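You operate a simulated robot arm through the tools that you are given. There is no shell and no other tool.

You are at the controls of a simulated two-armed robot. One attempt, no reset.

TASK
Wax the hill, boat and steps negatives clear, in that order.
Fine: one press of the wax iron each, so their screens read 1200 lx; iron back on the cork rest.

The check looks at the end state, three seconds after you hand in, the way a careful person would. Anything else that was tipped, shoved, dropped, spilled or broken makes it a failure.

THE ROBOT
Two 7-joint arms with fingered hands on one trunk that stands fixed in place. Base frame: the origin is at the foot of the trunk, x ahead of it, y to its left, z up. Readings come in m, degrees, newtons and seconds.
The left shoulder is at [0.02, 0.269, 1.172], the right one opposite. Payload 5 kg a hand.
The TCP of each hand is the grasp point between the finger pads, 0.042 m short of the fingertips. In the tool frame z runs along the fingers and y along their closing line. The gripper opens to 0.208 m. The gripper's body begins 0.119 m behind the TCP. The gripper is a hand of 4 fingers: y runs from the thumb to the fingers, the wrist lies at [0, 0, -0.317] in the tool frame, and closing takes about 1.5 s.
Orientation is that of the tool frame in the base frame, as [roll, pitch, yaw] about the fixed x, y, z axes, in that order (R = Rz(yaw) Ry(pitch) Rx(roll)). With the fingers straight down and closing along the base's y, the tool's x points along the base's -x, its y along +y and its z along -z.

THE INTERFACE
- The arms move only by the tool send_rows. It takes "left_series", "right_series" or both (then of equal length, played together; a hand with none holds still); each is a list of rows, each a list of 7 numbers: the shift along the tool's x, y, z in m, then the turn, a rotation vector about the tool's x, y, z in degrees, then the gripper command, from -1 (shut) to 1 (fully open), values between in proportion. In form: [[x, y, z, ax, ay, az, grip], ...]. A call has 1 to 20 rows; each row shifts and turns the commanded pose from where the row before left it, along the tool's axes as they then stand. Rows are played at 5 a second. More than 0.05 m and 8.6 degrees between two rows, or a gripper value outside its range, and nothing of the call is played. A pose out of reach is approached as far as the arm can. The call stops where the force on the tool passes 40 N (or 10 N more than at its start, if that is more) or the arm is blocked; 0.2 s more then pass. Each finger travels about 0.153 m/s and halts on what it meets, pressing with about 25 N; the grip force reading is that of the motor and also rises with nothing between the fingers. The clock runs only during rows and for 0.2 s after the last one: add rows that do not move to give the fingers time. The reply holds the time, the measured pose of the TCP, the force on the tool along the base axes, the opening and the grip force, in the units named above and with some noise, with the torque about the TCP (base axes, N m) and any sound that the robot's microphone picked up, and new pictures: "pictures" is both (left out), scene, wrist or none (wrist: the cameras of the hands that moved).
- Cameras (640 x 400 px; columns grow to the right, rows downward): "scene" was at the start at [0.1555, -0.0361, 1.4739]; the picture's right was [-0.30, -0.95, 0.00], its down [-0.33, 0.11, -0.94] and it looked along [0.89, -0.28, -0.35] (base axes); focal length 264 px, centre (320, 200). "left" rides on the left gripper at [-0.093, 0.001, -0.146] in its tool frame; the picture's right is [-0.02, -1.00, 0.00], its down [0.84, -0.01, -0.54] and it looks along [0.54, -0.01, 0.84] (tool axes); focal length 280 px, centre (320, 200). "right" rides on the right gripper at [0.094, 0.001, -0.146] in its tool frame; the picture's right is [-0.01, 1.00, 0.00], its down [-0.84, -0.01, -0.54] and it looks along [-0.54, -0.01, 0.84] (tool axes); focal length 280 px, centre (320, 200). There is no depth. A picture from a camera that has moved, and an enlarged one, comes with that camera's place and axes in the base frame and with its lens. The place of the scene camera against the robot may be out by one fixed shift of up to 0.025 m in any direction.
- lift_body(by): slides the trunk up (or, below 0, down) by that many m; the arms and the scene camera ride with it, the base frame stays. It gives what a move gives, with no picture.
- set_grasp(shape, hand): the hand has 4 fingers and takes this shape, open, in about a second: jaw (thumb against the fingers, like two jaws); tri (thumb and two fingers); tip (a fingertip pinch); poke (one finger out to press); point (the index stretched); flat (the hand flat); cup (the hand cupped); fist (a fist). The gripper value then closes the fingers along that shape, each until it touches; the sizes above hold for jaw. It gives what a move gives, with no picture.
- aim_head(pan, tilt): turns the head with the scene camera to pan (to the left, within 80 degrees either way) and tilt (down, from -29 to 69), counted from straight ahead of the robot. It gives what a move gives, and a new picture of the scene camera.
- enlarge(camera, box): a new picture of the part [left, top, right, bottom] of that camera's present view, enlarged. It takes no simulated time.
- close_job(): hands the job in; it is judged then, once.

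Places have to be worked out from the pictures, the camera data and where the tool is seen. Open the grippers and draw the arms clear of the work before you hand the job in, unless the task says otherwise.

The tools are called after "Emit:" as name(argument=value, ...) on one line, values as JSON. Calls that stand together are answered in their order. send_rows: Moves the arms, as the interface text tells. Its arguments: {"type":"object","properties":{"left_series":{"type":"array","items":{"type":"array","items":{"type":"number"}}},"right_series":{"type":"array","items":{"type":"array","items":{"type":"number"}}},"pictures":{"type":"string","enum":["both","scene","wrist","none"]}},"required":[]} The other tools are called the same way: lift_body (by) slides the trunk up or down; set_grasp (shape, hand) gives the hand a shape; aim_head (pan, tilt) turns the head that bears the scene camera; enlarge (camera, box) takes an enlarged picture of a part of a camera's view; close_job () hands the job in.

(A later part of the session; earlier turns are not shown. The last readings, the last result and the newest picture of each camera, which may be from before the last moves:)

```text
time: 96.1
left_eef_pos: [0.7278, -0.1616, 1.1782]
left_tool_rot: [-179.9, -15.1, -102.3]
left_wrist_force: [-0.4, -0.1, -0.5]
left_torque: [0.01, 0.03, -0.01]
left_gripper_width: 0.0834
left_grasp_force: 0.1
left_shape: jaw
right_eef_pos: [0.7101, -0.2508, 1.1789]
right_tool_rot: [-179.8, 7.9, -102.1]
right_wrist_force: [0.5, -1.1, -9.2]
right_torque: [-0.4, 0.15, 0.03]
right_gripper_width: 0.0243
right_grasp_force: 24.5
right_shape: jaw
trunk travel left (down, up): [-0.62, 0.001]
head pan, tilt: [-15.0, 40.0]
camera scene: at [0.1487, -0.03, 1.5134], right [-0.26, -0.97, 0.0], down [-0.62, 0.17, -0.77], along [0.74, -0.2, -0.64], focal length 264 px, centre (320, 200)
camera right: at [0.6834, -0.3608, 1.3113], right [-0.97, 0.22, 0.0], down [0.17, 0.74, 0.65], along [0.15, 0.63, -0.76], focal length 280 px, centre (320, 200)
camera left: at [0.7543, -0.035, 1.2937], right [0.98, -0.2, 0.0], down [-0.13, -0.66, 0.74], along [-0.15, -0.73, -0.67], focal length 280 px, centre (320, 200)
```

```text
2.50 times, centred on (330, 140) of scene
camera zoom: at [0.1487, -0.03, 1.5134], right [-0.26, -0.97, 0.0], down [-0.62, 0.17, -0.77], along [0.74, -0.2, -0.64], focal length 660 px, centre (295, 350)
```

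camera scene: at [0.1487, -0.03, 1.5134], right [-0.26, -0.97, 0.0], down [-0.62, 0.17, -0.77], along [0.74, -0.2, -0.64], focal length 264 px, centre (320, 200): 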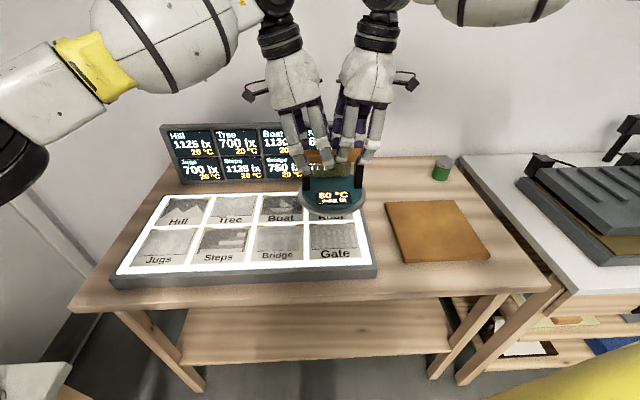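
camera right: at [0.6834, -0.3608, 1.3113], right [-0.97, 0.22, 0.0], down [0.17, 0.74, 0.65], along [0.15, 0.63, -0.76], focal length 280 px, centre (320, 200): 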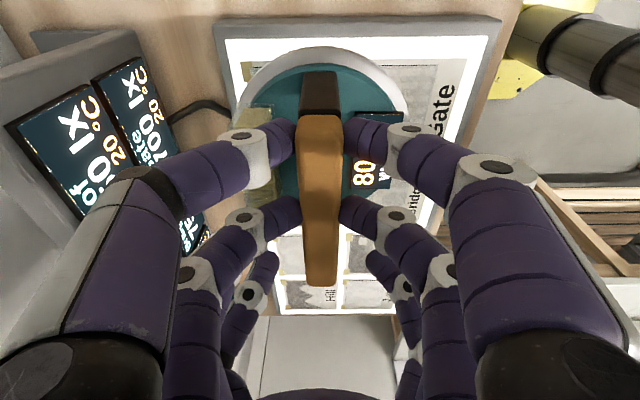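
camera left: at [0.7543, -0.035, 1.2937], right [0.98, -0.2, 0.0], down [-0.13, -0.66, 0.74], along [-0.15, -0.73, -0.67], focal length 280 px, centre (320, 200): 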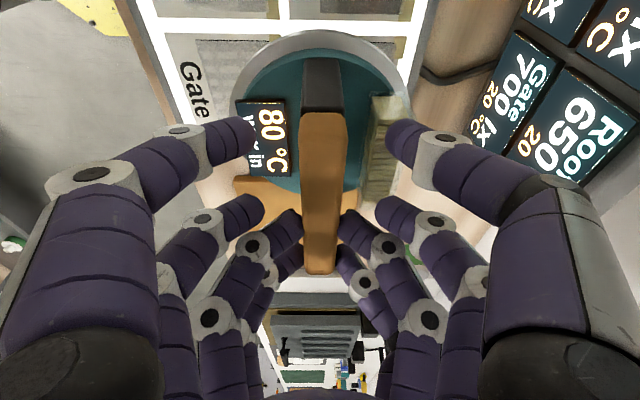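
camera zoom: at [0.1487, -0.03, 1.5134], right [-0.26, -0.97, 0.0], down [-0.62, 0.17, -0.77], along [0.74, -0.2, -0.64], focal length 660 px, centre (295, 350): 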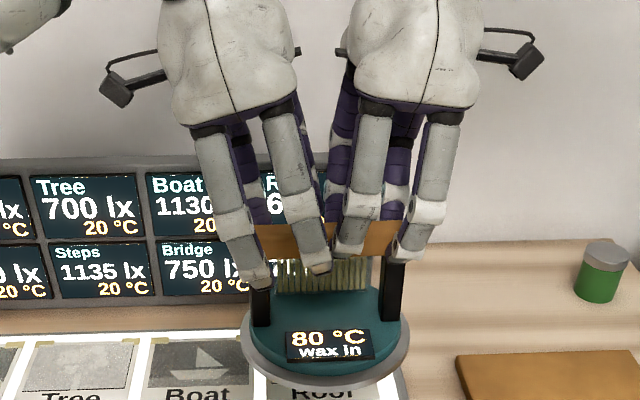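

Both left finger pairs straddle the bar, with the contact points level with it. I'll shift the left hand 4 mm outward for clearance between the two hands' inner fingers, then close it on the bar.

Emit:
send_rows(left_series=[[-0.0039, 0.0005, -0.001, 0, 0, 0, -0.2], [0, 0, 0, 0, 0, 0, -0.2], [0, 0, 0, 0, 0, 0, -0.4], [0, 0, 0, 0, 0, 0, -0.6], [0, 0, 0, 0, 0, 0, -0.8], [0, 0, 0, 0, 0, 0, -1], [0, 0, 0, 0, 0, 0, -1], [0, 0, 0, 0, 0, 0, -1], [0, 0, 0, 0, 0, 0, -1]], right_series=[[0, 0, 0, 0, 0, 0, -1], [0, 0, 0, 0, 0, 0, -1], [0, 0, 0, 0, 0, 0, -1], [0, 0, 0, 0, 0, 0, -1], [0, 0, 0, 0, 0, 0, -1], [0, 0, 0, 0, 0, 0, -1], [0, 0, 0, 0, 0, 0, -1], [0, 0, 0, 0, 0, 0, -1], [0, 0, 0, 0, 0, 0, -1]], pictures="both")

Emit:
enlarge(camera="left", box=[200, 60, 440, 270])

Emit:
enlarge(camera="scene", box=[230, 60, 430, 220])

```text
time: 98.1
left_eef_pos: [0.7283, -0.1584, 1.1769]
left_tool_rot: [-180.0, -15.2, -102.3]
left_wrist_force: [2.1, -1.0, -0.2]
left_torque: [0.13, -0.07, 0.04]
left_gripper_width: 0.025
left_grasp_force: 24.7
left_shape: jaw
right_eef_pos: [0.7092, -0.2517, 1.1784]
right_tool_rot: [-179.7, 8.0, -102.1]
right_wrist_force: [-1.1, 0.5, -7.1]
right_torque: [-0.22, 0.14, 0.11]
right_gripper_width: 0.0244
right_grasp_force: 24.9
right_shape: jaw
trunk travel left (down, up): [-0.62, 0.001]
head pan, tilt: [-15.0, 40.0]
camera scene: at [0.1485, -0.0299, 1.5134], right [-0.26, -0.97, 0.0], down [-0.62, 0.17, -0.77], along [0.74, -0.2, -0.64], focal length 264 px, centre (320, 200)
camera right: at [0.6832, -0.3607, 1.3115], right [-0.97, 0.22, 0.0], down [0.17, 0.74, 0.65], along [0.15, 0.63, -0.76], focal length 280 px, centre (320, 200)
camera left: at [0.7546, -0.031, 1.294], right [0.98, -0.2, 0.0], down [-0.13, -0.66, 0.74], along [-0.15, -0.73, -0.67], focal length 280 px, centre (320, 200)
```

scene: 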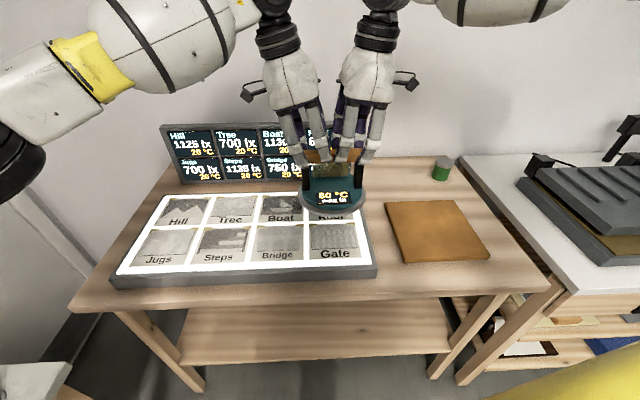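
right: 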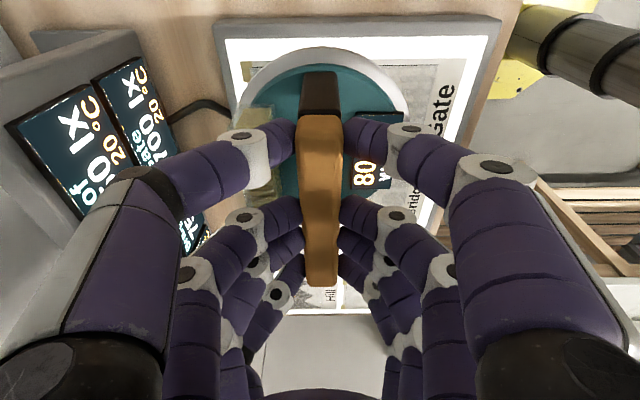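
left: 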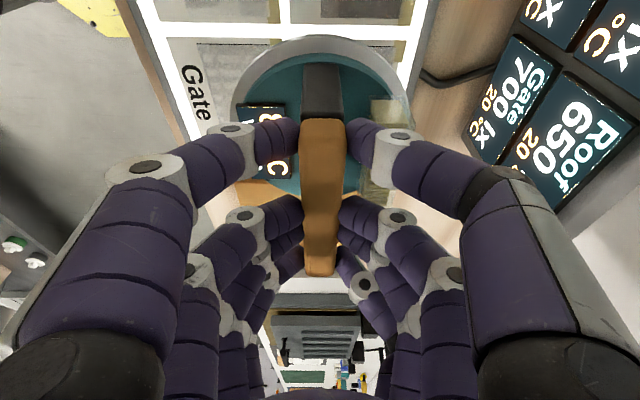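

```text
1.90 times, centred on (320, 165) of left
camera zoom: at [0.7546, -0.031, 1.294], right [0.98, -0.2, 0.0], down [-0.13, -0.66, 0.74], along [-0.15, -0.73, -0.67], focal length 534 px, centre (320, 267)
```

zoom: 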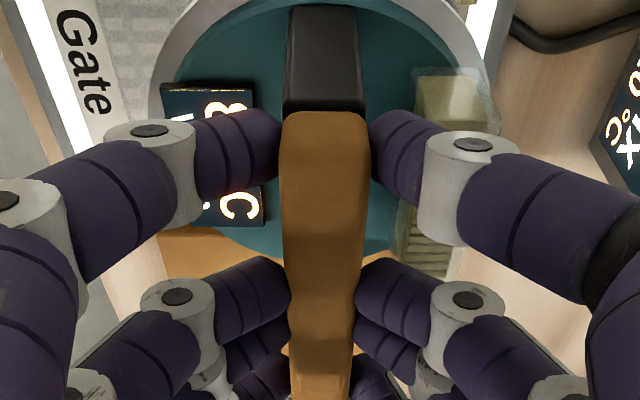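

```text
2.50 times, centred on (330, 140) of scene
camera zoom: at [0.1485, -0.0299, 1.5134], right [-0.26, -0.97, 0.0], down [-0.62, 0.17, -0.77], along [0.74, -0.2, -0.64], focal length 660 px, centre (295, 350)
```

zoom: 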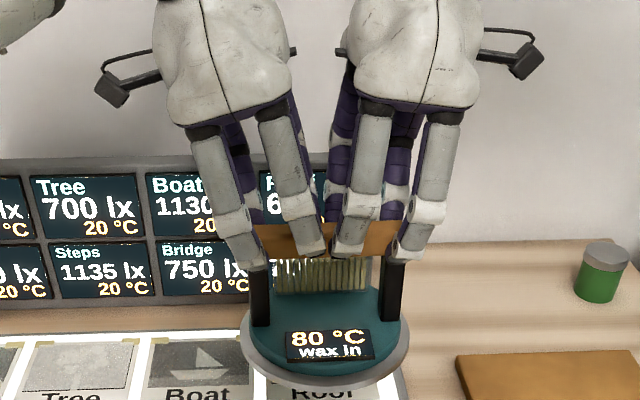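

Both hands hold the bar firmly, with left grip 24.7 N at 25 mm width. Now I'll open the right hand partway and see that the left carries the load.

Emit:
send_rows(left_series=[[0, 0, 0, 0, 0, 0, -1], [0, 0, 0, 0, 0, 0, -1], [0, 0, 0, 0, 0, 0, -1], [0, 0, 0, 0, 0, 0, -1], [0, 0, 0, 0, 0, 0, -1]], right_series=[[0, 0, 0, 0, 0, 0, -0.7], [0, 0, 0, 0, 0, 0, -0.5], [0, 0, 0, 0, 0, 0, -0.3], [0, 0, 0, 0, 0, 0, -0.2], [0, 0, 0, 0, 0, 0, -0.2]], pictures="both")

Emit:
enlarge(camera="scene", box=[230, 60, 430, 220])

```text
time: 99.3
left_eef_pos: [0.7287, -0.1579, 1.1777]
left_tool_rot: [-179.9, -15.2, -102.3]
left_wrist_force: [0.3, 0.8, 0.3]
left_torque: [0.53, -0.05, 0.0]
left_gripper_width: 0.0249
left_grasp_force: 24.5
left_shape: jaw
right_eef_pos: [0.7101, -0.2514, 1.1787]
right_tool_rot: [-179.8, 8.1, -102.0]
right_wrist_force: [0.3, -0.2, 0.1]
right_torque: [-0.01, 0.02, 0.0]
right_gripper_width: 0.0824
right_grasp_force: 0.0
right_shape: jaw
trunk travel left (down, up): [-0.62, 0.001]
head pan, tilt: [-15.0, 40.0]
camera scene: at [0.1485, -0.0299, 1.5134], right [-0.26, -0.97, 0.0], down [-0.62, 0.17, -0.77], along [0.74, -0.2, -0.64], focal length 264 px, centre (320, 200)
camera right: at [0.6832, -0.3608, 1.3115], right [-0.97, 0.22, 0.0], down [0.17, 0.74, 0.65], along [0.15, 0.63, -0.76], focal length 280 px, centre (320, 200)
camera left: at [0.7546, -0.031, 1.294], right [0.98, -0.2, 0.0], down [-0.13, -0.66, 0.74], along [-0.15, -0.73, -0.67], focal length 280 px, centre (320, 200)
```

scene: 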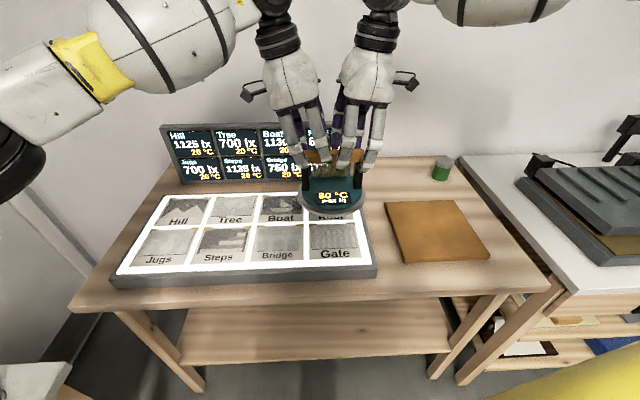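
right: 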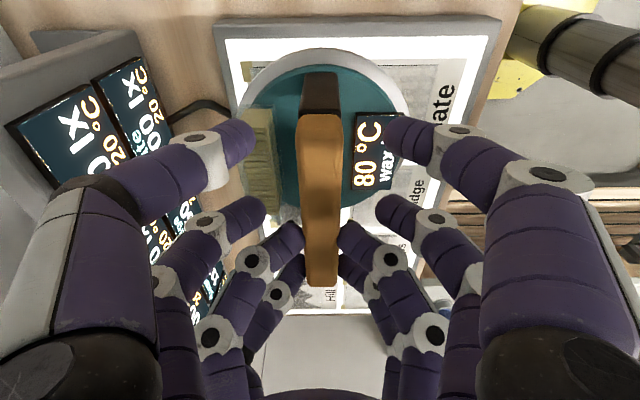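
left: 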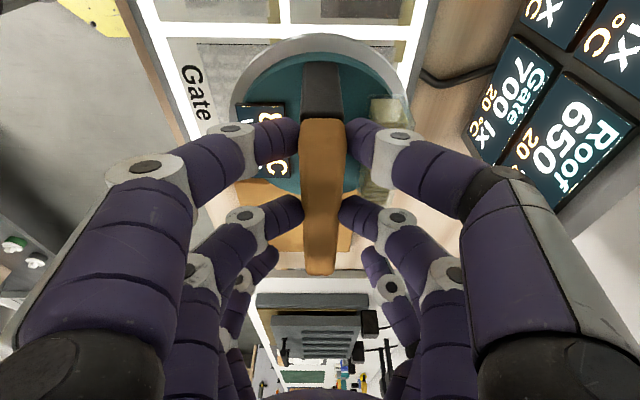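

```text
2.50 times, centred on (330, 140) of scene
camera zoom: at [0.1485, -0.0299, 1.5134], right [-0.26, -0.97, 0.0], down [-0.62, 0.17, -0.77], along [0.74, -0.2, -0.64], focal length 660 px, centre (295, 350)
```

zoom: 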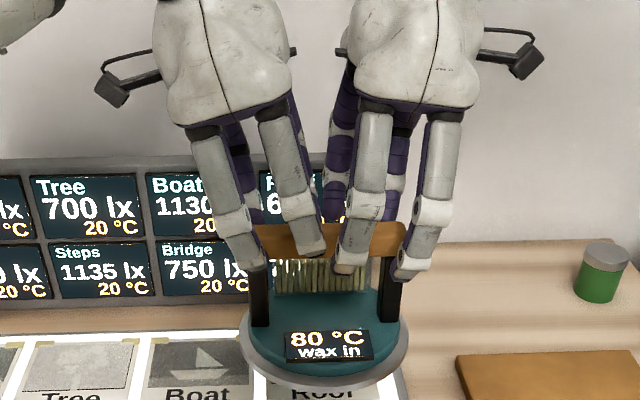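

The right hand is free, and the iron stays level in the left. I'll withdraw the right hand upward along its axis and then off to the right.

Emit:
send_rows(left_series=[[0, 0, 0, 0, 0, 0, -1], [0, 0, 0, 0, 0, 0, -1], [0, 0, 0, 0, 0, 0, -1], [0, 0, 0, 0, 0, 0, -1], [0, 0, 0, 0, 0, 0, -1], [0, 0, 0, 0, 0, 0, -1], [0, 0, 0, 0, 0, 0, -1], [0, 0, 0, 0, 0, 0, -1], [0, 0, 0, 0, 0, 0, -1], [0, 0, 0, 0, 0, 0, -1], [0, 0, 0, 0, 0, 0, -1], [0, 0, 0, 0, 0, 0, -1], [0, 0, 0, 0, 0, 0, -1]], right_series=[[0.004, 0, -0.02, 0, 0, 0, -0.2], [0.004, 0, -0.02, 0, 0, 0, -0.2], [0.004, 0, -0.02, 0, 0, 0, -0.2], [0.004, 0, -0.025, 0, 0, 0, -0.2], [0.004, 0, -0.025, 0, 0, 0, -0.2], [0.035, 0.01, -0.01, 0, 0, 0, -0.2], [0.035, 0.01, -0.01, 0, 0, 0, -0.2], [0.035, 0.01, -0.01, 0, 0, 0, -0.2], [0.035, 0.01, -0.005, 0, 0, 0, -0.2], [0.035, 0.01, 0, 0, 0, 0, -0.2], [0.035, 0.01, 0, 0, 0, 0, -0.2], [0.035, 0.01, 0, 0, 0, 0, -0.2], [0.035, 0.01, 0, 0, 0, 0, -0.2]], pictures="both")

Emit:
enlarge(camera="scene", box=[230, 60, 430, 220])

```text
time: 102.1
left_eef_pos: [0.7265, -0.1594, 1.1782]
left_tool_rot: [-179.9, -15.3, -102.4]
left_wrist_force: [-1.0, -1.6, -0.2]
left_torque: [0.57, -0.06, -0.06]
left_gripper_width: 0.0252
left_grasp_force: 25.0
left_shape: jaw
right_eef_pos: [0.5638, -0.5488, 1.2802]
right_tool_rot: [-179.9, 8.0, -102.2]
right_wrist_force: [-0.3, -1.2, -0.1]
right_torque: [0.15, -0.08, -0.03]
right_gripper_width: 0.0829
right_grasp_force: 0.1
right_shape: jaw
trunk travel left (down, up): [-0.62, 0.001]
head pan, tilt: [-15.0, 40.0]
camera scene: at [0.148, -0.0312, 1.5135], right [-0.26, -0.97, 0.0], down [-0.62, 0.17, -0.77], along [0.74, -0.2, -0.64], focal length 264 px, centre (320, 200)
camera right: at [0.5366, -0.6583, 1.4129], right [-0.97, 0.23, 0.0], down [0.17, 0.74, 0.65], along [0.15, 0.63, -0.76], focal length 280 px, centre (320, 200)
camera left: at [0.7536, -0.0331, 1.2944], right [0.98, -0.2, 0.0], down [-0.13, -0.66, 0.74], along [-0.15, -0.72, -0.67], focal length 280 px, centre (320, 200)
```

scene: 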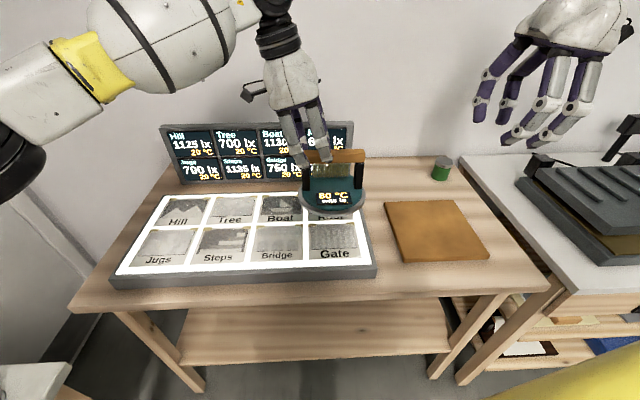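
right: 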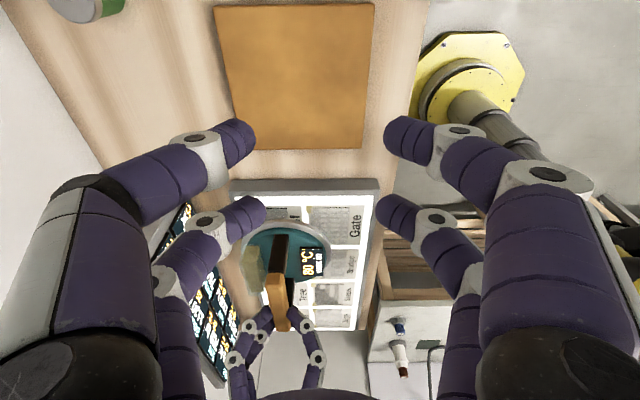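
left: 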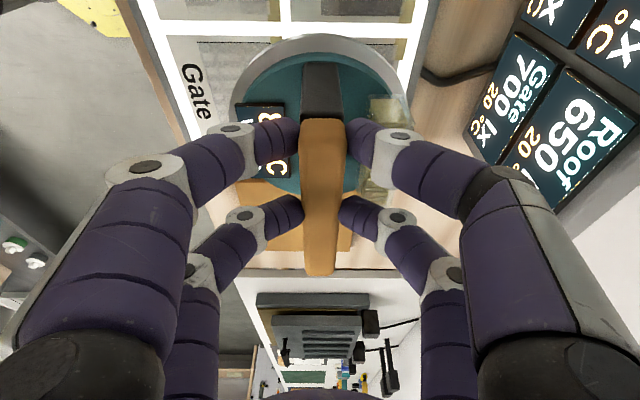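

```text
2.50 times, centred on (330, 140) of scene
camera zoom: at [0.148, -0.0312, 1.5135], right [-0.26, -0.97, 0.0], down [-0.62, 0.17, -0.77], along [0.74, -0.2, -0.64], focal length 660 px, centre (295, 350)
```

zoom: 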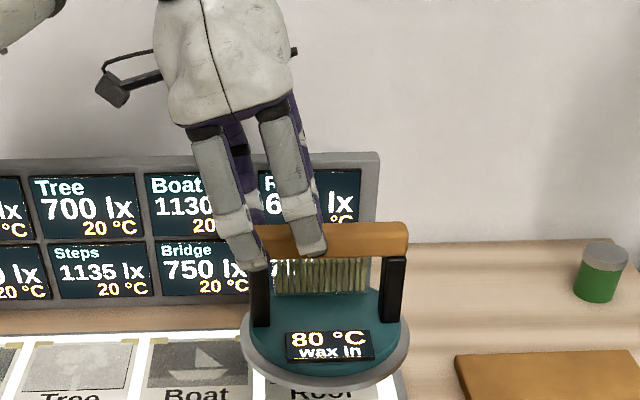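

The handover worked: the left alone holds the iron level, still at 80 °C. Now I'll carry it over Hill, about 7 cm above the panel.

Emit:
send_rows(left_series=[[-0.014, -0.0009, -0.0041, 0, 0, 0, -1], [-0.02724, -0.00174, -0.0081, 0, 0, 0, -1], [-0.02724, -0.00174, -0.0081, 0, 0, 0, -1], [-0.02724, -0.00174, -0.0081, 0, 0, 0, -1], [-0.02724, -0.00174, -0.0081, 0, 0, 0, -1], [-0.02724, -0.00174, -0.0081, 0, 0, 0, -1], [-0.02724, -0.00174, -0.0081, 0, 0, 0, -1], [-0.02724, -0.00174, -0.0081, 0, 0, 0, -1], [-0.02724, -0.00174, -0.0081, 0, 0, 0, -1], [-0.02724, -0.00174, -0.0081, 0, 0, 0, -1], [-0.02724, -0.00174, -0.0081, 0, 0, 0, -1], [-0.02724, -0.00174, -0.0081, 0, 0, 0, -1], [-0.02724, -0.00174, -0.0081, 0, 0, 0, -1], [-0.02724, -0.00174, -0.0081, 0, 0, 0, -1], [-0.02724, -0.00174, -0.0081, 0, 0, 0, -1], [-0.02724, -0.00174, -0.0081, 0, 0, 0, -1], [-0.0132, -0.0008, -0.004, 0, 0, 0, -1], [0, 0, 0, 0, 0, 0, -1], [0, 0, 0, 0, 0, 0, -1]], pictures="both")

Emit:
enlarge(camera="scene", box=[90, 80, 330, 290])

```text
time: 106.1
left_eef_pos: [0.8525, 0.2805, 1.1888]
left_tool_rot: [-179.8, -15.2, -102.3]
left_wrist_force: [0.8, 0.6, -8.5]
left_torque: [0.48, 0.01, 0.0]
left_gripper_width: 0.025
left_grasp_force: 25.2
left_shape: jaw
right_eef_pos: [0.5634, -0.5475, 1.2813]
right_tool_rot: [-179.8, 7.9, -102.0]
right_wrist_force: [-0.1, -0.3, -0.3]
right_torque: [0.02, 0.0, -0.04]
right_gripper_width: 0.083
right_grasp_force: 0.2
right_shape: jaw
trunk travel left (down, up): [-0.62, 0.001]
head pan, tilt: [-15.0, 40.0]
camera scene: at [0.1486, -0.0296, 1.5134], right [-0.26, -0.97, 0.0], down [-0.62, 0.17, -0.77], along [0.74, -0.2, -0.64], focal length 264 px, centre (320, 200)
camera left: at [0.8783, 0.4071, 1.3043], right [0.98, -0.2, 0.0], down [-0.13, -0.66, 0.74], along [-0.15, -0.73, -0.67], focal length 280 px, centre (320, 200)
```

scene: 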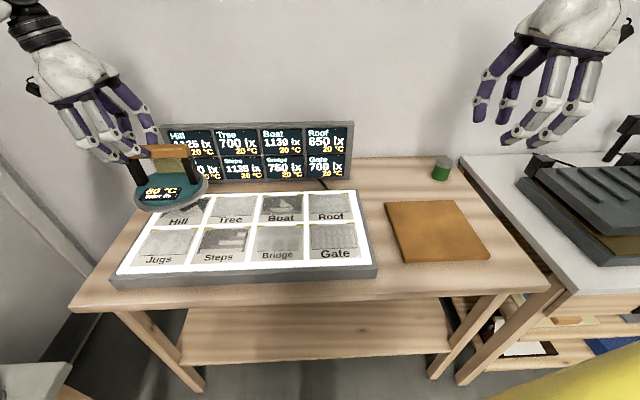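
left: 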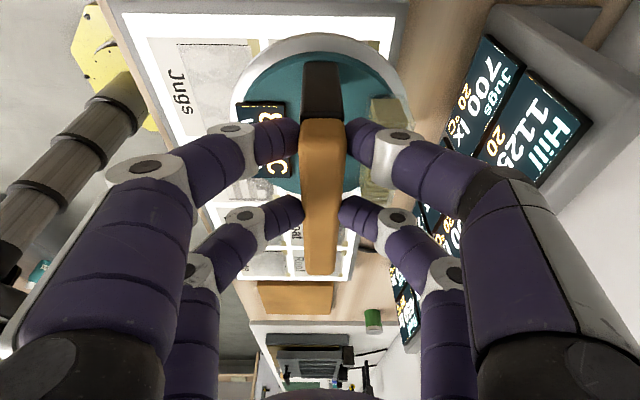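

```text
1.90 times, centred on (210, 185) of scene
camera zoom: at [0.1486, -0.0296, 1.5134], right [-0.26, -0.97, 0.0], down [-0.62, 0.17, -0.77], along [0.74, -0.2, -0.64], focal length 503 px, centre (530, 229)
```

zoom: 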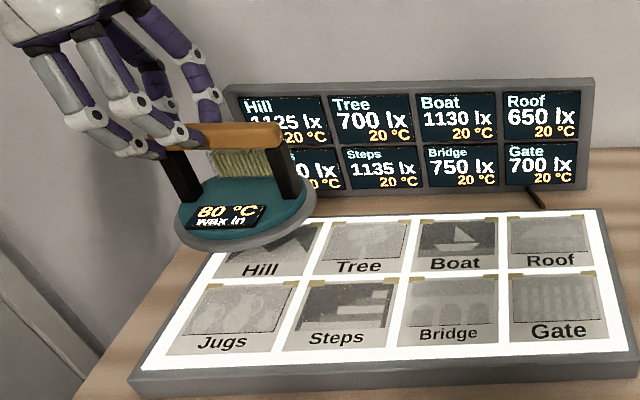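

Now the force reads -8.5 N and the iron centre works out at (0.843, 0.231), right over Hill. I'll lower it most of the way, stopping short of where I expect contact (TCP z≈1.112).

Emit:
send_rows(left_series=[[-0.0026, 0, 0.0097, 0, 0, 0, -1], [-0.0026, 0, 0.0097, 0, 0, 0, -1], [-0.0026, 0, 0.0097, 0, 0, 0, -1], [-0.0026, 0, 0.0097, 0, 0, 0, -1], [-0.0026, 0, 0.0097, 0, 0, 0, -1], [-0.0013, 0, 0.0048, 0, 0, 0, -1], [0, 0, 0, 0, 0, 0, -1], [0, 0, 0, 0, 0, 0, -1]], pictures="both")

Emit:
enlarge(camera="scene", box=[90, 80, 330, 290])

```text
time: 107.9
left_eef_pos: [0.8527, 0.2805, 1.1341]
left_tool_rot: [-179.9, -15.3, -102.3]
left_wrist_force: [0.3, 0.2, -9.0]
left_torque: [0.49, -0.04, -0.03]
left_gripper_width: 0.0249
left_grasp_force: 25.2
left_shape: jaw
right_eef_pos: [0.5637, -0.5459, 1.2822]
right_tool_rot: [-179.8, 7.9, -102.1]
right_wrist_force: [0.4, -0.9, -0.2]
right_torque: [0.0, 0.0, 0.0]
right_gripper_width: 0.0829
right_grasp_force: 0.0
right_shape: jaw
trunk travel left (down, up): [-0.62, 0.001]
head pan, tilt: [-15.0, 40.0]
camera scene: at [0.1486, -0.0296, 1.5134], right [-0.26, -0.97, 0.0], down [-0.62, 0.17, -0.77], along [0.74, -0.2, -0.64], focal length 264 px, centre (320, 200)
camera left: at [0.878, 0.4068, 1.2498], right [0.98, -0.2, 0.0], down [-0.13, -0.66, 0.74], along [-0.15, -0.73, -0.67], focal length 280 px, centre (320, 200)
```

scene: 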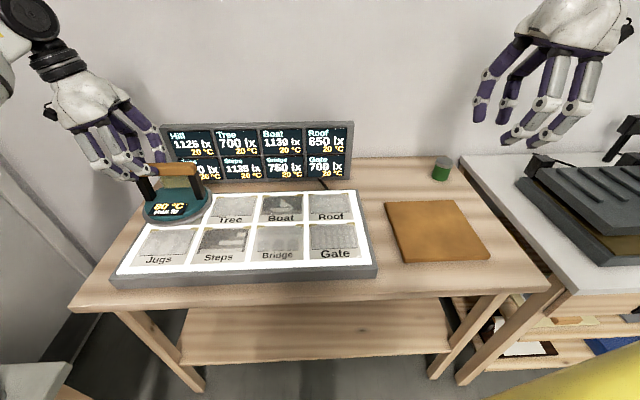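
left: 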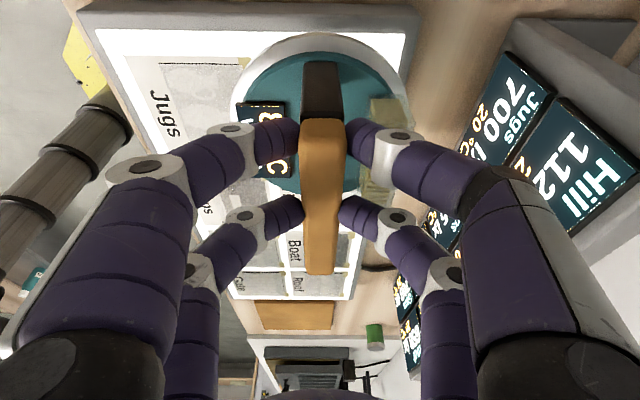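

```text
1.90 times, centred on (210, 185) of scene
camera zoom: at [0.1486, -0.0296, 1.5134], right [-0.26, -0.97, 0.0], down [-0.62, 0.17, -0.77], along [0.74, -0.2, -0.64], focal length 503 px, centre (530, 229)
```

zoom: 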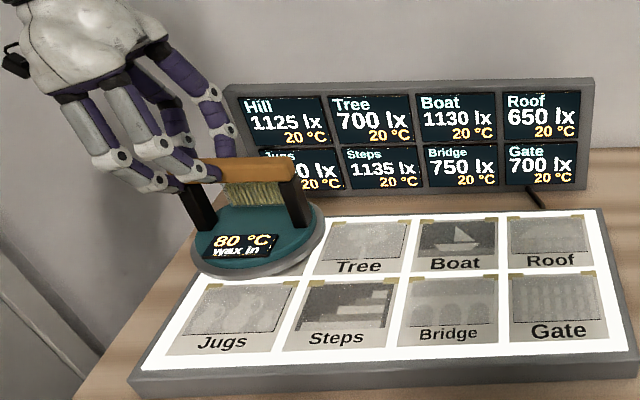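

The iron is about 2 cm above Hill. I'll zoom in to check the centring of the disc on the negative before pressing.

Emit:
enlarge(camera="scene", box=[125, 130, 255, 240])

Emit:
enlarge(camera="left", box=[80, 0, 440, 310])

```text
3.64 times, centred on (190, 185) of scene
camera zoom: at [0.1486, -0.0296, 1.5134], right [-0.26, -0.97, 0.0], down [-0.62, 0.17, -0.77], along [0.74, -0.2, -0.64], focal length 961 px, centre (793, 254)
```

zoom: 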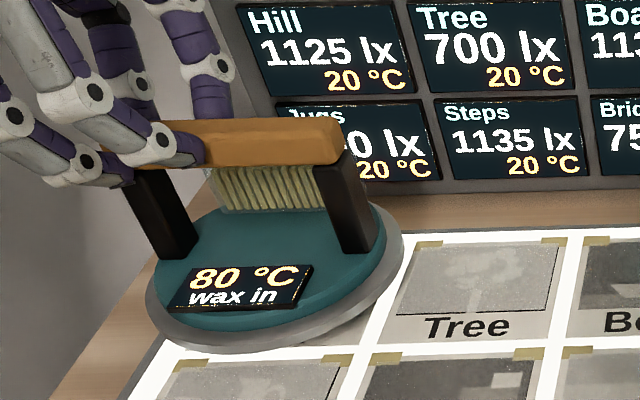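

```text
1.29 times, centred on (260, 155) of left
camera zoom: at [0.878, 0.4068, 1.2498], right [0.98, -0.2, 0.0], down [-0.13, -0.66, 0.74], along [-0.15, -0.73, -0.67], focal length 362 px, centre (397, 258)
```

zoom: 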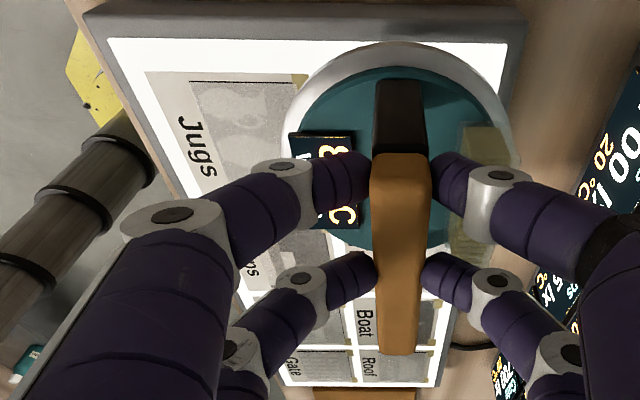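

The bar matches my estimate within 2 mm, but the disc itself looks about 7 mm too far toward +b. I'll shift 7 mm back and look closely for tilt before touching down.

Emit:
send_rows(left_series=[[0.0034, 0, 0.0009, 0, 0, 0, -1], [0.0034, 0, 0.0009, 0, 0, 0, -1], [0, 0, 0, 0, 0, 0, -1], [0, 0, 0, 0, 0, 0, -1]], pictures="none")

Emit:
enlarge(camera="scene", box=[135, 155, 225, 230])

Emit:
enlarge(camera="right", box=[200, 180, 400, 400])

```text
time: 108.9
left_eef_pos: [0.8496, 0.2735, 1.1342]
left_tool_rot: [-179.9, -15.2, -102.3]
left_wrist_force: [0.0, -0.7, -9.0]
left_torque: [0.49, -0.04, -0.03]
left_gripper_width: 0.0251
left_grasp_force: 24.5
left_shape: jaw
right_eef_pos: [0.5643, -0.5477, 1.2812]
right_tool_rot: [-179.8, 7.8, -102.2]
right_wrist_force: [0.4, -0.8, -0.9]
right_torque: [0.03, 0.0, -0.03]
right_gripper_width: 0.0828
right_grasp_force: 0.1
right_shape: jaw
trunk travel left (down, up): [-0.62, 0.001]
head pan, tilt: [-15.0, 40.0]
```

```text
5.33 times, centred on (180, 192) of scene
camera zoom: at [0.1485, -0.0297, 1.5134], right [-0.26, -0.97, 0.0], down [-0.62, 0.17, -0.77], along [0.74, -0.2, -0.64], focal length 1409 px, centre (1067, 240)
```

zoom: 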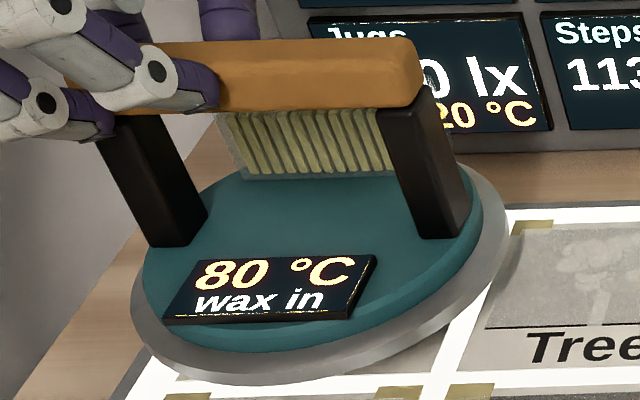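

```text
1.82 times, centred on (300, 290) of right
camera zoom: at [0.5375, -0.6562, 1.4137], right [-0.97, 0.22, 0.0], down [0.17, 0.74, 0.65], along [0.15, 0.63, -0.76], focal length 510 px, centre (356, 36)
```

zoom: 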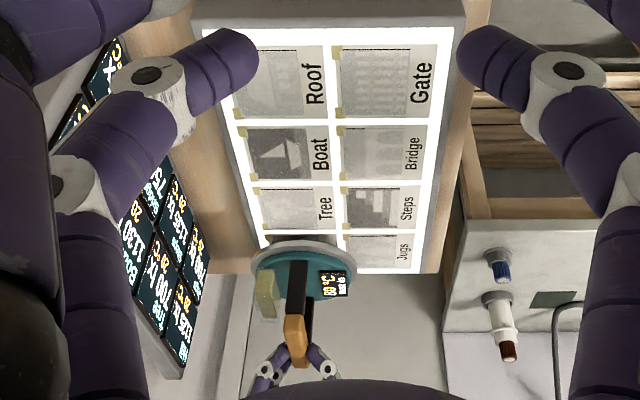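

Centring is within a few millimetres and the iron looks level. Now I'll descend in small steps, watching the force for contact.

Emit:
send_rows(left_series=[[-0.00079, 0, 0.0029, 0, 0, 0, -1], [-0.00079, 0, 0.0029, 0, 0, 0, -1], [-0.00079, 0, 0.0029, 0, 0, 0, -1], [-0.00079, 0, 0.0029, 0, 0, 0, -1]], pictures="none")

Emit:
enlarge(camera="scene", box=[125, 110, 355, 240])

```text
time: 109.9
left_eef_pos: [0.8503, 0.2732, 1.1204]
left_tool_rot: [-180.0, -15.2, -102.2]
left_wrist_force: [0.0, -0.1, -9.0]
left_torque: [0.48, -0.07, 0.0]
left_gripper_width: 0.0251
left_grasp_force: 25.0
left_shape: jaw
right_eef_pos: [0.5642, -0.5462, 1.2812]
right_tool_rot: [-179.9, 7.9, -102.1]
right_wrist_force: [0.2, -0.6, 0.0]
right_torque: [-0.01, 0.02, -0.03]
right_gripper_width: 0.0829
right_grasp_force: 0.1
right_shape: jaw
trunk travel left (down, up): [-0.62, 0.001]
head pan, tilt: [-15.0, 40.0]
```

```text
2.78 times, centred on (240, 175) of scene
camera zoom: at [0.1486, -0.0296, 1.5134], right [-0.26, -0.97, 0.0], down [-0.62, 0.17, -0.77], along [0.74, -0.2, -0.64], focal length 735 px, centre (543, 270)
```

zoom: 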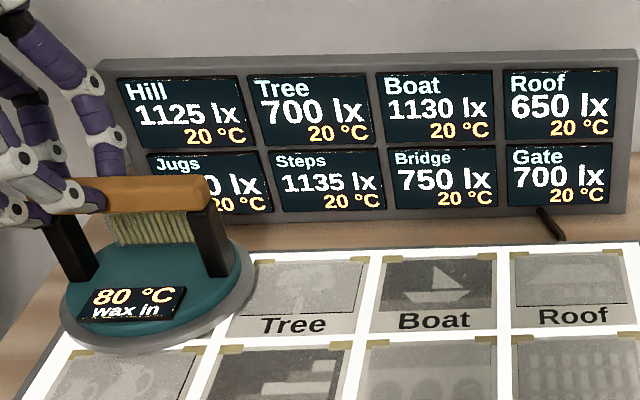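

Emit:
send_rows(left_series=[[-0.00053, 0, 0.00193, 0, 0, 0, -1], [-0.00053, 0, 0.00193, 0, 0, 0, -1], [-0.00053, 0, 0.00193, 0, 0, 0, -1]], pictures="none")

Emit:
enlarge(camera="scene", box=[125, 110, 355, 240])

```text
time: 110.7
left_eef_pos: [0.8508, 0.2736, 1.1154]
left_tool_rot: [-179.9, -15.3, -102.3]
left_wrist_force: [-0.8, 0.5, -9.3]
left_torque: [0.48, -0.04, -0.03]
left_gripper_width: 0.025
left_grasp_force: 24.8
left_shape: jaw
right_eef_pos: [0.5641, -0.5464, 1.2811]
right_tool_rot: [-179.7, 7.9, -102.1]
right_wrist_force: [-0.6, -0.9, 0.2]
right_torque: [-0.02, 0.04, -0.02]
right_gripper_width: 0.0827
right_grasp_force: 0.1
right_shape: jaw
trunk travel left (down, up): [-0.62, 0.001]
head pan, tilt: [-15.0, 40.0]
```

```text
2.78 times, centred on (240, 175) of scene
camera zoom: at [0.1487, -0.0296, 1.5134], right [-0.26, -0.97, 0.0], down [-0.62, 0.17, -0.77], along [0.74, -0.2, -0.64], focal length 735 px, centre (543, 270)
```

zoom: 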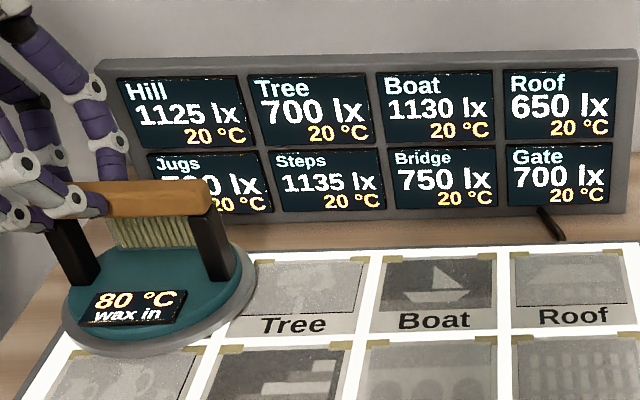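

Emit:
send_rows(left_series=[[-0.00053, 0, 0.00193, 0, 0, 0, -1], [-0.00053, 0, 0.00193, 0, 0, 0, -1]], pictures="none")

Emit:
enlarge(camera="scene", box=[125, 110, 355, 240])

```text
time: 111.3
left_eef_pos: [0.8505, 0.2738, 1.1116]
left_tool_rot: [-179.9, -15.1, -102.2]
left_wrist_force: [0.5, -0.4, -8.5]
left_torque: [0.49, -0.06, 0.01]
left_gripper_width: 0.0247
left_grasp_force: 25.3
left_shape: jaw
right_eef_pos: [0.5629, -0.5458, 1.2804]
right_tool_rot: [-179.8, 7.9, -102.0]
right_wrist_force: [-0.2, -0.1, 0.2]
right_torque: [0.02, -0.01, -0.03]
right_gripper_width: 0.0829
right_grasp_force: 0.1
right_shape: jaw
trunk travel left (down, up): [-0.62, 0.001]
head pan, tilt: [-15.0, 40.0]
```

```text
2.78 times, centred on (240, 175) of scene
camera zoom: at [0.1485, -0.0297, 1.5134], right [-0.26, -0.97, 0.0], down [-0.62, 0.17, -0.77], along [0.74, -0.2, -0.64], focal length 735 px, centre (543, 270)
```

zoom: 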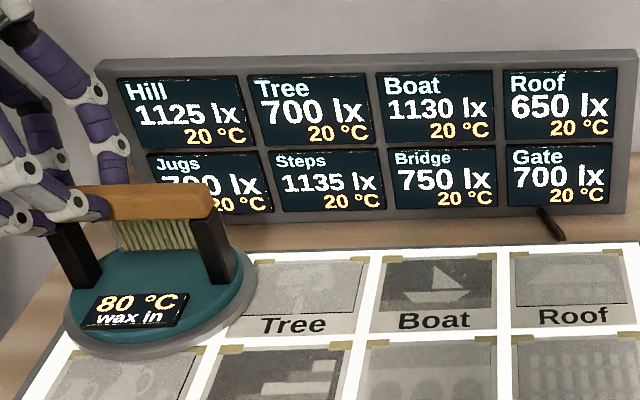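

Emit:
send_rows(left_series=[[-0.00053, 0, 0.00193, 0, 0, 0, -1], [-0.00053, 0, 0.00193, 0, 0, 0, -1]], pictures="none")

Emit:
enlarge(camera="scene", box=[125, 110, 355, 240])

```text
time: 111.9
left_eef_pos: [0.8484, 0.2733, 1.1084]
left_tool_rot: [-179.9, -15.2, -102.2]
left_wrist_force: [-2.2, 0.7, -4.3]
left_torque: [0.44, -0.11, -0.01]
left_gripper_width: 0.0251
left_grasp_force: 25.4
left_shape: jaw
right_eef_pos: [0.563, -0.5474, 1.2811]
right_tool_rot: [-179.7, 7.9, -102.1]
right_wrist_force: [0.4, 1.5, 0.5]
right_torque: [0.03, 0.0, -0.02]
right_gripper_width: 0.083
right_grasp_force: 0.0
right_shape: jaw
trunk travel left (down, up): [-0.62, 0.001]
head pan, tilt: [-15.0, 40.0]
```

```text
2.78 times, centred on (240, 175) of scene
camera zoom: at [0.1482, -0.0296, 1.5135], right [-0.26, -0.97, 0.0], down [-0.62, 0.17, -0.77], along [0.74, -0.2, -0.64], focal length 735 px, centre (543, 270)
```

zoom: 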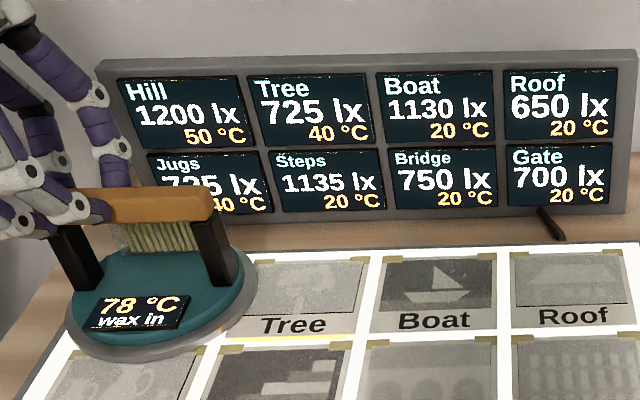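

Contact registered: Hill reads 1200 lx at 50 °C and the iron is now at 78 °C. I'll lift straight up cleanly.

Emit:
send_rows(left_series=[[0.0016, 0, -0.0058, 0, 0, 0, -1], [0.0026, 0, -0.0097, 0, 0, 0, -1], [0.0026, 0, -0.0097, 0, 0, 0, -1], [0.0026, 0, -0.0097, 0, 0, 0, -1], [0.0026, 0, -0.0097, 0, 0, 0, -1], [0.0026, 0, -0.0097, 0, 0, 0, -1], [0.0026, 0, -0.0097, 0, 0, 0, -1], [0.0026, 0, -0.0097, 0, 0, 0, -1], [0, 0, 0, 0, 0, 0, -1]], pictures="both")

Emit:
enlarge(camera="scene", box=[90, 60, 360, 290])

```text
time: 113.9
left_eef_pos: [0.8499, 0.2747, 1.184]
left_tool_rot: [-179.8, -15.2, -102.3]
left_wrist_force: [0.4, 0.4, -9.9]
left_torque: [0.44, -0.04, -0.02]
left_gripper_width: 0.0249
left_grasp_force: 25.1
left_shape: jaw
right_eef_pos: [0.5644, -0.5465, 1.2807]
right_tool_rot: [-179.9, 7.9, -102.0]
right_wrist_force: [-0.3, 0.1, -0.6]
right_torque: [-0.04, 0.01, 0.02]
right_gripper_width: 0.083
right_grasp_force: 0.1
right_shape: jaw
trunk travel left (down, up): [-0.62, 0.001]
head pan, tilt: [-15.0, 40.0]
camera scene: at [0.1488, -0.0295, 1.5134], right [-0.26, -0.97, 0.0], down [-0.62, 0.17, -0.77], along [0.74, -0.2, -0.64], focal length 264 px, centre (320, 200)
camera left: at [0.8766, 0.4009, 1.2999], right [0.98, -0.2, 0.0], down [-0.13, -0.66, 0.74], along [-0.15, -0.73, -0.67], focal length 280 px, centre (320, 200)
```

scene: 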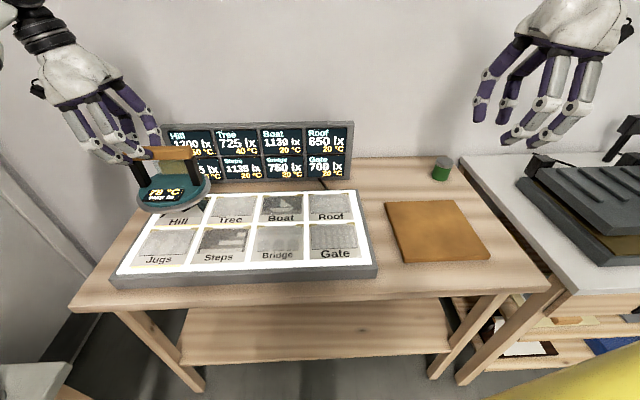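
left: 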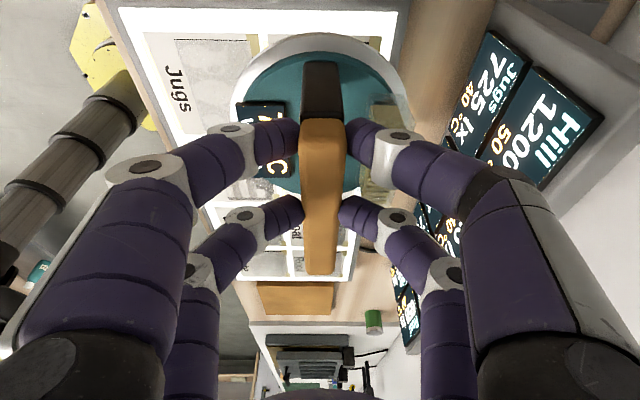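

```text
1.74 times, centred on (225, 175) of scene
camera zoom: at [0.1488, -0.0295, 1.5134], right [-0.26, -0.97, 0.0], down [-0.62, 0.17, -0.77], along [0.74, -0.2, -0.64], focal length 460 px, centre (485, 244)
```

zoom: 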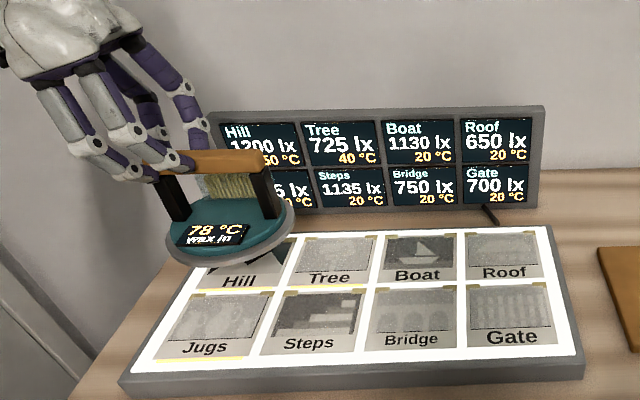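

Hill stays at 1200 lx. The neighbours Tree and Jugs picked up some spill-over warmth, which the 0.19 m disc makes unavoidable. Next I'll carry the iron over to Boat at the same height.

Emit:
send_rows(left_series=[[0.0122, -0.0001, 0.0033, 0, 0, 0, -1], [0.02433, -0.0002, 0.00661, 0, 0, 0, -1], [0.02433, -0.0002, 0.00661, 0, 0, 0, -1], [0.02433, -0.0002, 0.00661, 0, 0, 0, -1], [0.02433, -0.0002, 0.00661, 0, 0, 0, -1], [0.02433, -0.0002, 0.00661, 0, 0, 0, -1], [0.02433, -0.0002, 0.00661, 0, 0, 0, -1], [0.02433, -0.0002, 0.00661, 0, 0, 0, -1], [0.02433, -0.0002, 0.00661, 0, 0, 0, -1], [0.02433, -0.0002, 0.00661, 0, 0, 0, -1], [0.02433, -0.0002, 0.00661, 0, 0, 0, -1], [0.02433, -0.0002, 0.00661, 0, 0, 0, -1], [0.0121, -0.0001, 0.0033, 0, 0, 0, -1], [0, 0, 0, 0, 0, 0, -1], [0, 0, 0, 0, 0, 0, -1]], pictures="both")

Emit:
enlarge(camera="scene", box=[150, 110, 370, 290])

```text
time: 117.1
left_eef_pos: [0.7886, -0.0238, 1.1839]
left_tool_rot: [-179.9, -15.2, -102.3]
left_wrist_force: [0.4, -0.3, -9.2]
left_torque: [0.44, -0.08, -0.01]
left_gripper_width: 0.0252
left_grasp_force: 25.3
left_shape: jaw
right_eef_pos: [0.5636, -0.5467, 1.2804]
right_tool_rot: [-179.7, 7.9, -102.0]
right_wrist_force: [-0.1, -0.6, 0.5]
right_torque: [0.0, 0.0, 0.01]
right_gripper_width: 0.0827
right_grasp_force: 0.1
right_shape: jaw
trunk travel left (down, up): [-0.62, 0.001]
head pan, tilt: [-15.0, 40.0]
camera scene: at [0.1485, -0.0299, 1.5134], right [-0.26, -0.97, 0.0], down [-0.62, 0.17, -0.77], along [0.74, -0.2, -0.64], focal length 264 px, centre (320, 200)
camera left: at [0.8153, 0.103, 1.301], right [0.98, -0.2, 0.0], down [-0.13, -0.66, 0.74], along [-0.15, -0.73, -0.67], focal length 280 px, centre (320, 200)
```

scene: 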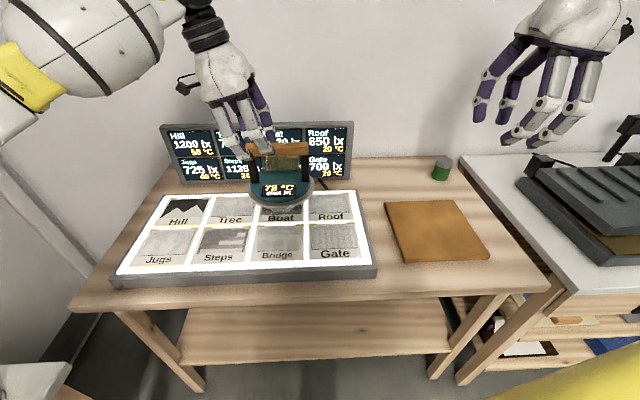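
left: 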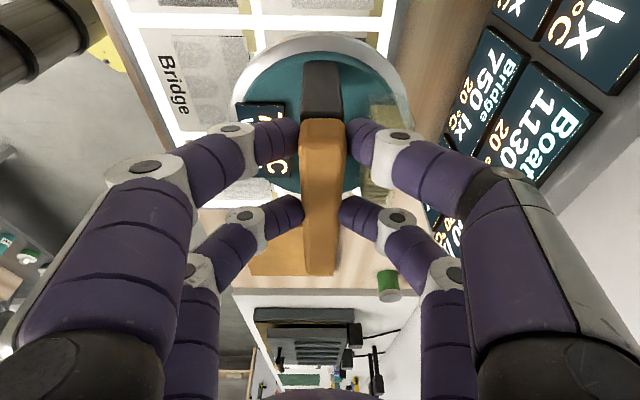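

```text
2.22 times, centred on (260, 200) of scene
camera zoom: at [0.1485, -0.0299, 1.5134], right [-0.26, -0.97, 0.0], down [-0.62, 0.17, -0.77], along [0.74, -0.2, -0.64], focal length 587 px, centre (453, 200)
```

zoom: 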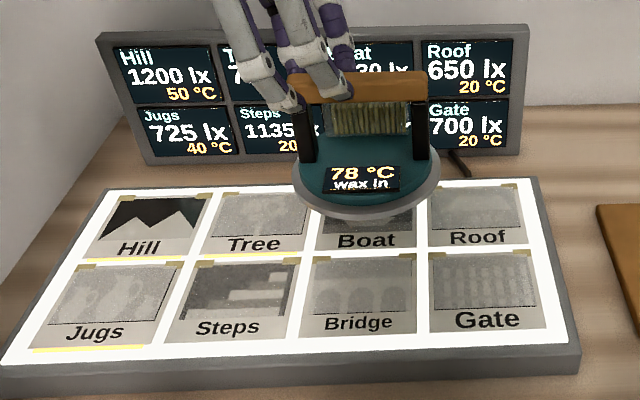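

Boat is beneath the iron; the view suggests about 3 mm of shift toward +b. I'll apply that while lowering to just above contact height, then recheck the readings.

Emit:
send_rows(left_series=[[-0.0032, 0, 0.0095, 0, 0, 0, -1], [-0.0032, 0, 0.0095, 0, 0, 0, -1], [-0.0032, 0, 0.0095, 0, 0, 0, -1], [-0.0032, 0, 0.0095, 0, 0, 0, -1], [-0.0032, 0, 0.0095, 0, 0, 0, -1], [-0.002, 0, 0.0075, 0, 0, 0, -1], [0, 0, 0, 0, 0, 0, -1], [0, 0, 0, 0, 0, 0, -1]], pictures="none")

Emit:
enlarge(camera="scene", box=[150, 110, 370, 290])

Emit:
enlarge(camera="scene", box=[230, 130, 330, 230])

```text
time: 118.9
left_eef_pos: [0.7888, -0.0196, 1.1268]
left_tool_rot: [-179.9, -15.2, -102.3]
left_wrist_force: [0.0, 0.1, -9.5]
left_torque: [0.49, -0.04, 0.0]
left_gripper_width: 0.0255
left_grasp_force: 24.8
left_shape: jaw
right_eef_pos: [0.5635, -0.5464, 1.2806]
right_tool_rot: [-179.8, 7.9, -102.1]
right_wrist_force: [0.1, -0.5, 0.0]
right_torque: [0.02, 0.01, 0.02]
right_gripper_width: 0.0829
right_grasp_force: 0.1
right_shape: jaw
trunk travel left (down, up): [-0.62, 0.001]
head pan, tilt: [-15.0, 40.0]
```

```text
2.22 times, centred on (260, 200) of scene
camera zoom: at [0.1486, -0.0298, 1.5134], right [-0.26, -0.97, 0.0], down [-0.62, 0.17, -0.77], along [0.74, -0.2, -0.64], focal length 587 px, centre (453, 200)
```

zoom: 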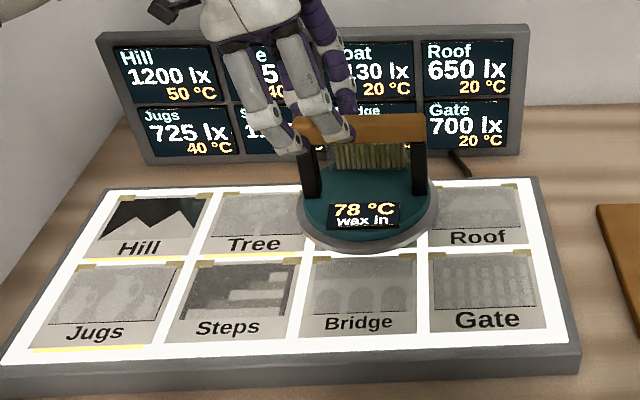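

```text
4.00 times, centred on (280, 180) of scene
camera zoom: at [0.1486, -0.0298, 1.5134], right [-0.26, -0.97, 0.0], down [-0.62, 0.17, -0.77], along [0.74, -0.2, -0.64], focal length 1057 px, centre (480, 280)
```

zoom: 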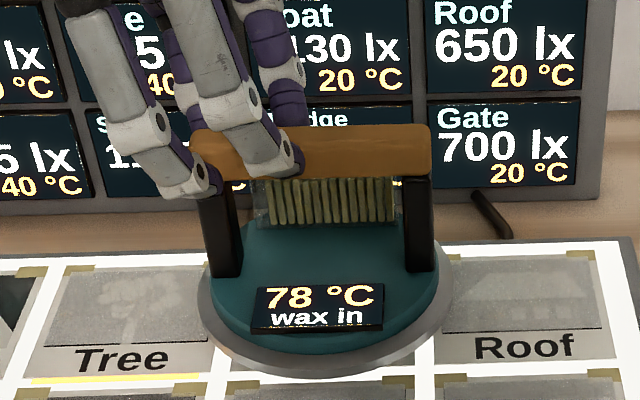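

Centring on Boat looks within about 3 mm and the readings are unchanged. I'll descend gently to contact.

Emit:
send_rows(left_series=[[-0.00079, 0, 0.0029, 0, 0, 0, -1], [-0.00079, 0, 0.0029, 0, 0, 0, -1], [-0.00079, 0, 0.0029, 0, 0, 0, -1], [-0.00079, 0, 0.0029, 0, 0, 0, -1]], pictures="none")

Emit:
enlarge(camera="scene", box=[150, 110, 370, 290])

```text
time: 119.9
left_eef_pos: [0.7885, -0.0188, 1.113]
left_tool_rot: [-179.9, -15.2, -102.4]
left_wrist_force: [0.4, 0.6, -10.0]
left_torque: [0.49, -0.06, 0.03]
left_gripper_width: 0.0252
left_grasp_force: 24.8
left_shape: jaw
right_eef_pos: [0.5644, -0.5472, 1.2814]
right_tool_rot: [-179.8, 8.0, -102.1]
right_wrist_force: [0.1, -0.3, -0.1]
right_torque: [-0.03, 0.0, 0.01]
right_gripper_width: 0.0829
right_grasp_force: 0.1
right_shape: jaw
trunk travel left (down, up): [-0.62, 0.001]
head pan, tilt: [-15.0, 40.0]
```

```text
2.22 times, centred on (260, 200) of scene
camera zoom: at [0.1485, -0.0297, 1.5134], right [-0.26, -0.97, 0.0], down [-0.62, 0.17, -0.77], along [0.74, -0.2, -0.64], focal length 587 px, centre (453, 200)
```

zoom: 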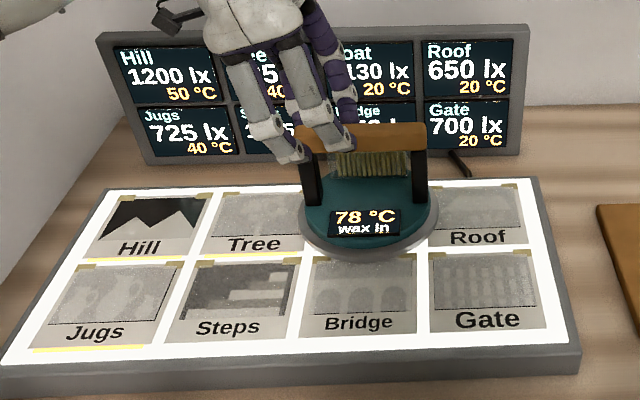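

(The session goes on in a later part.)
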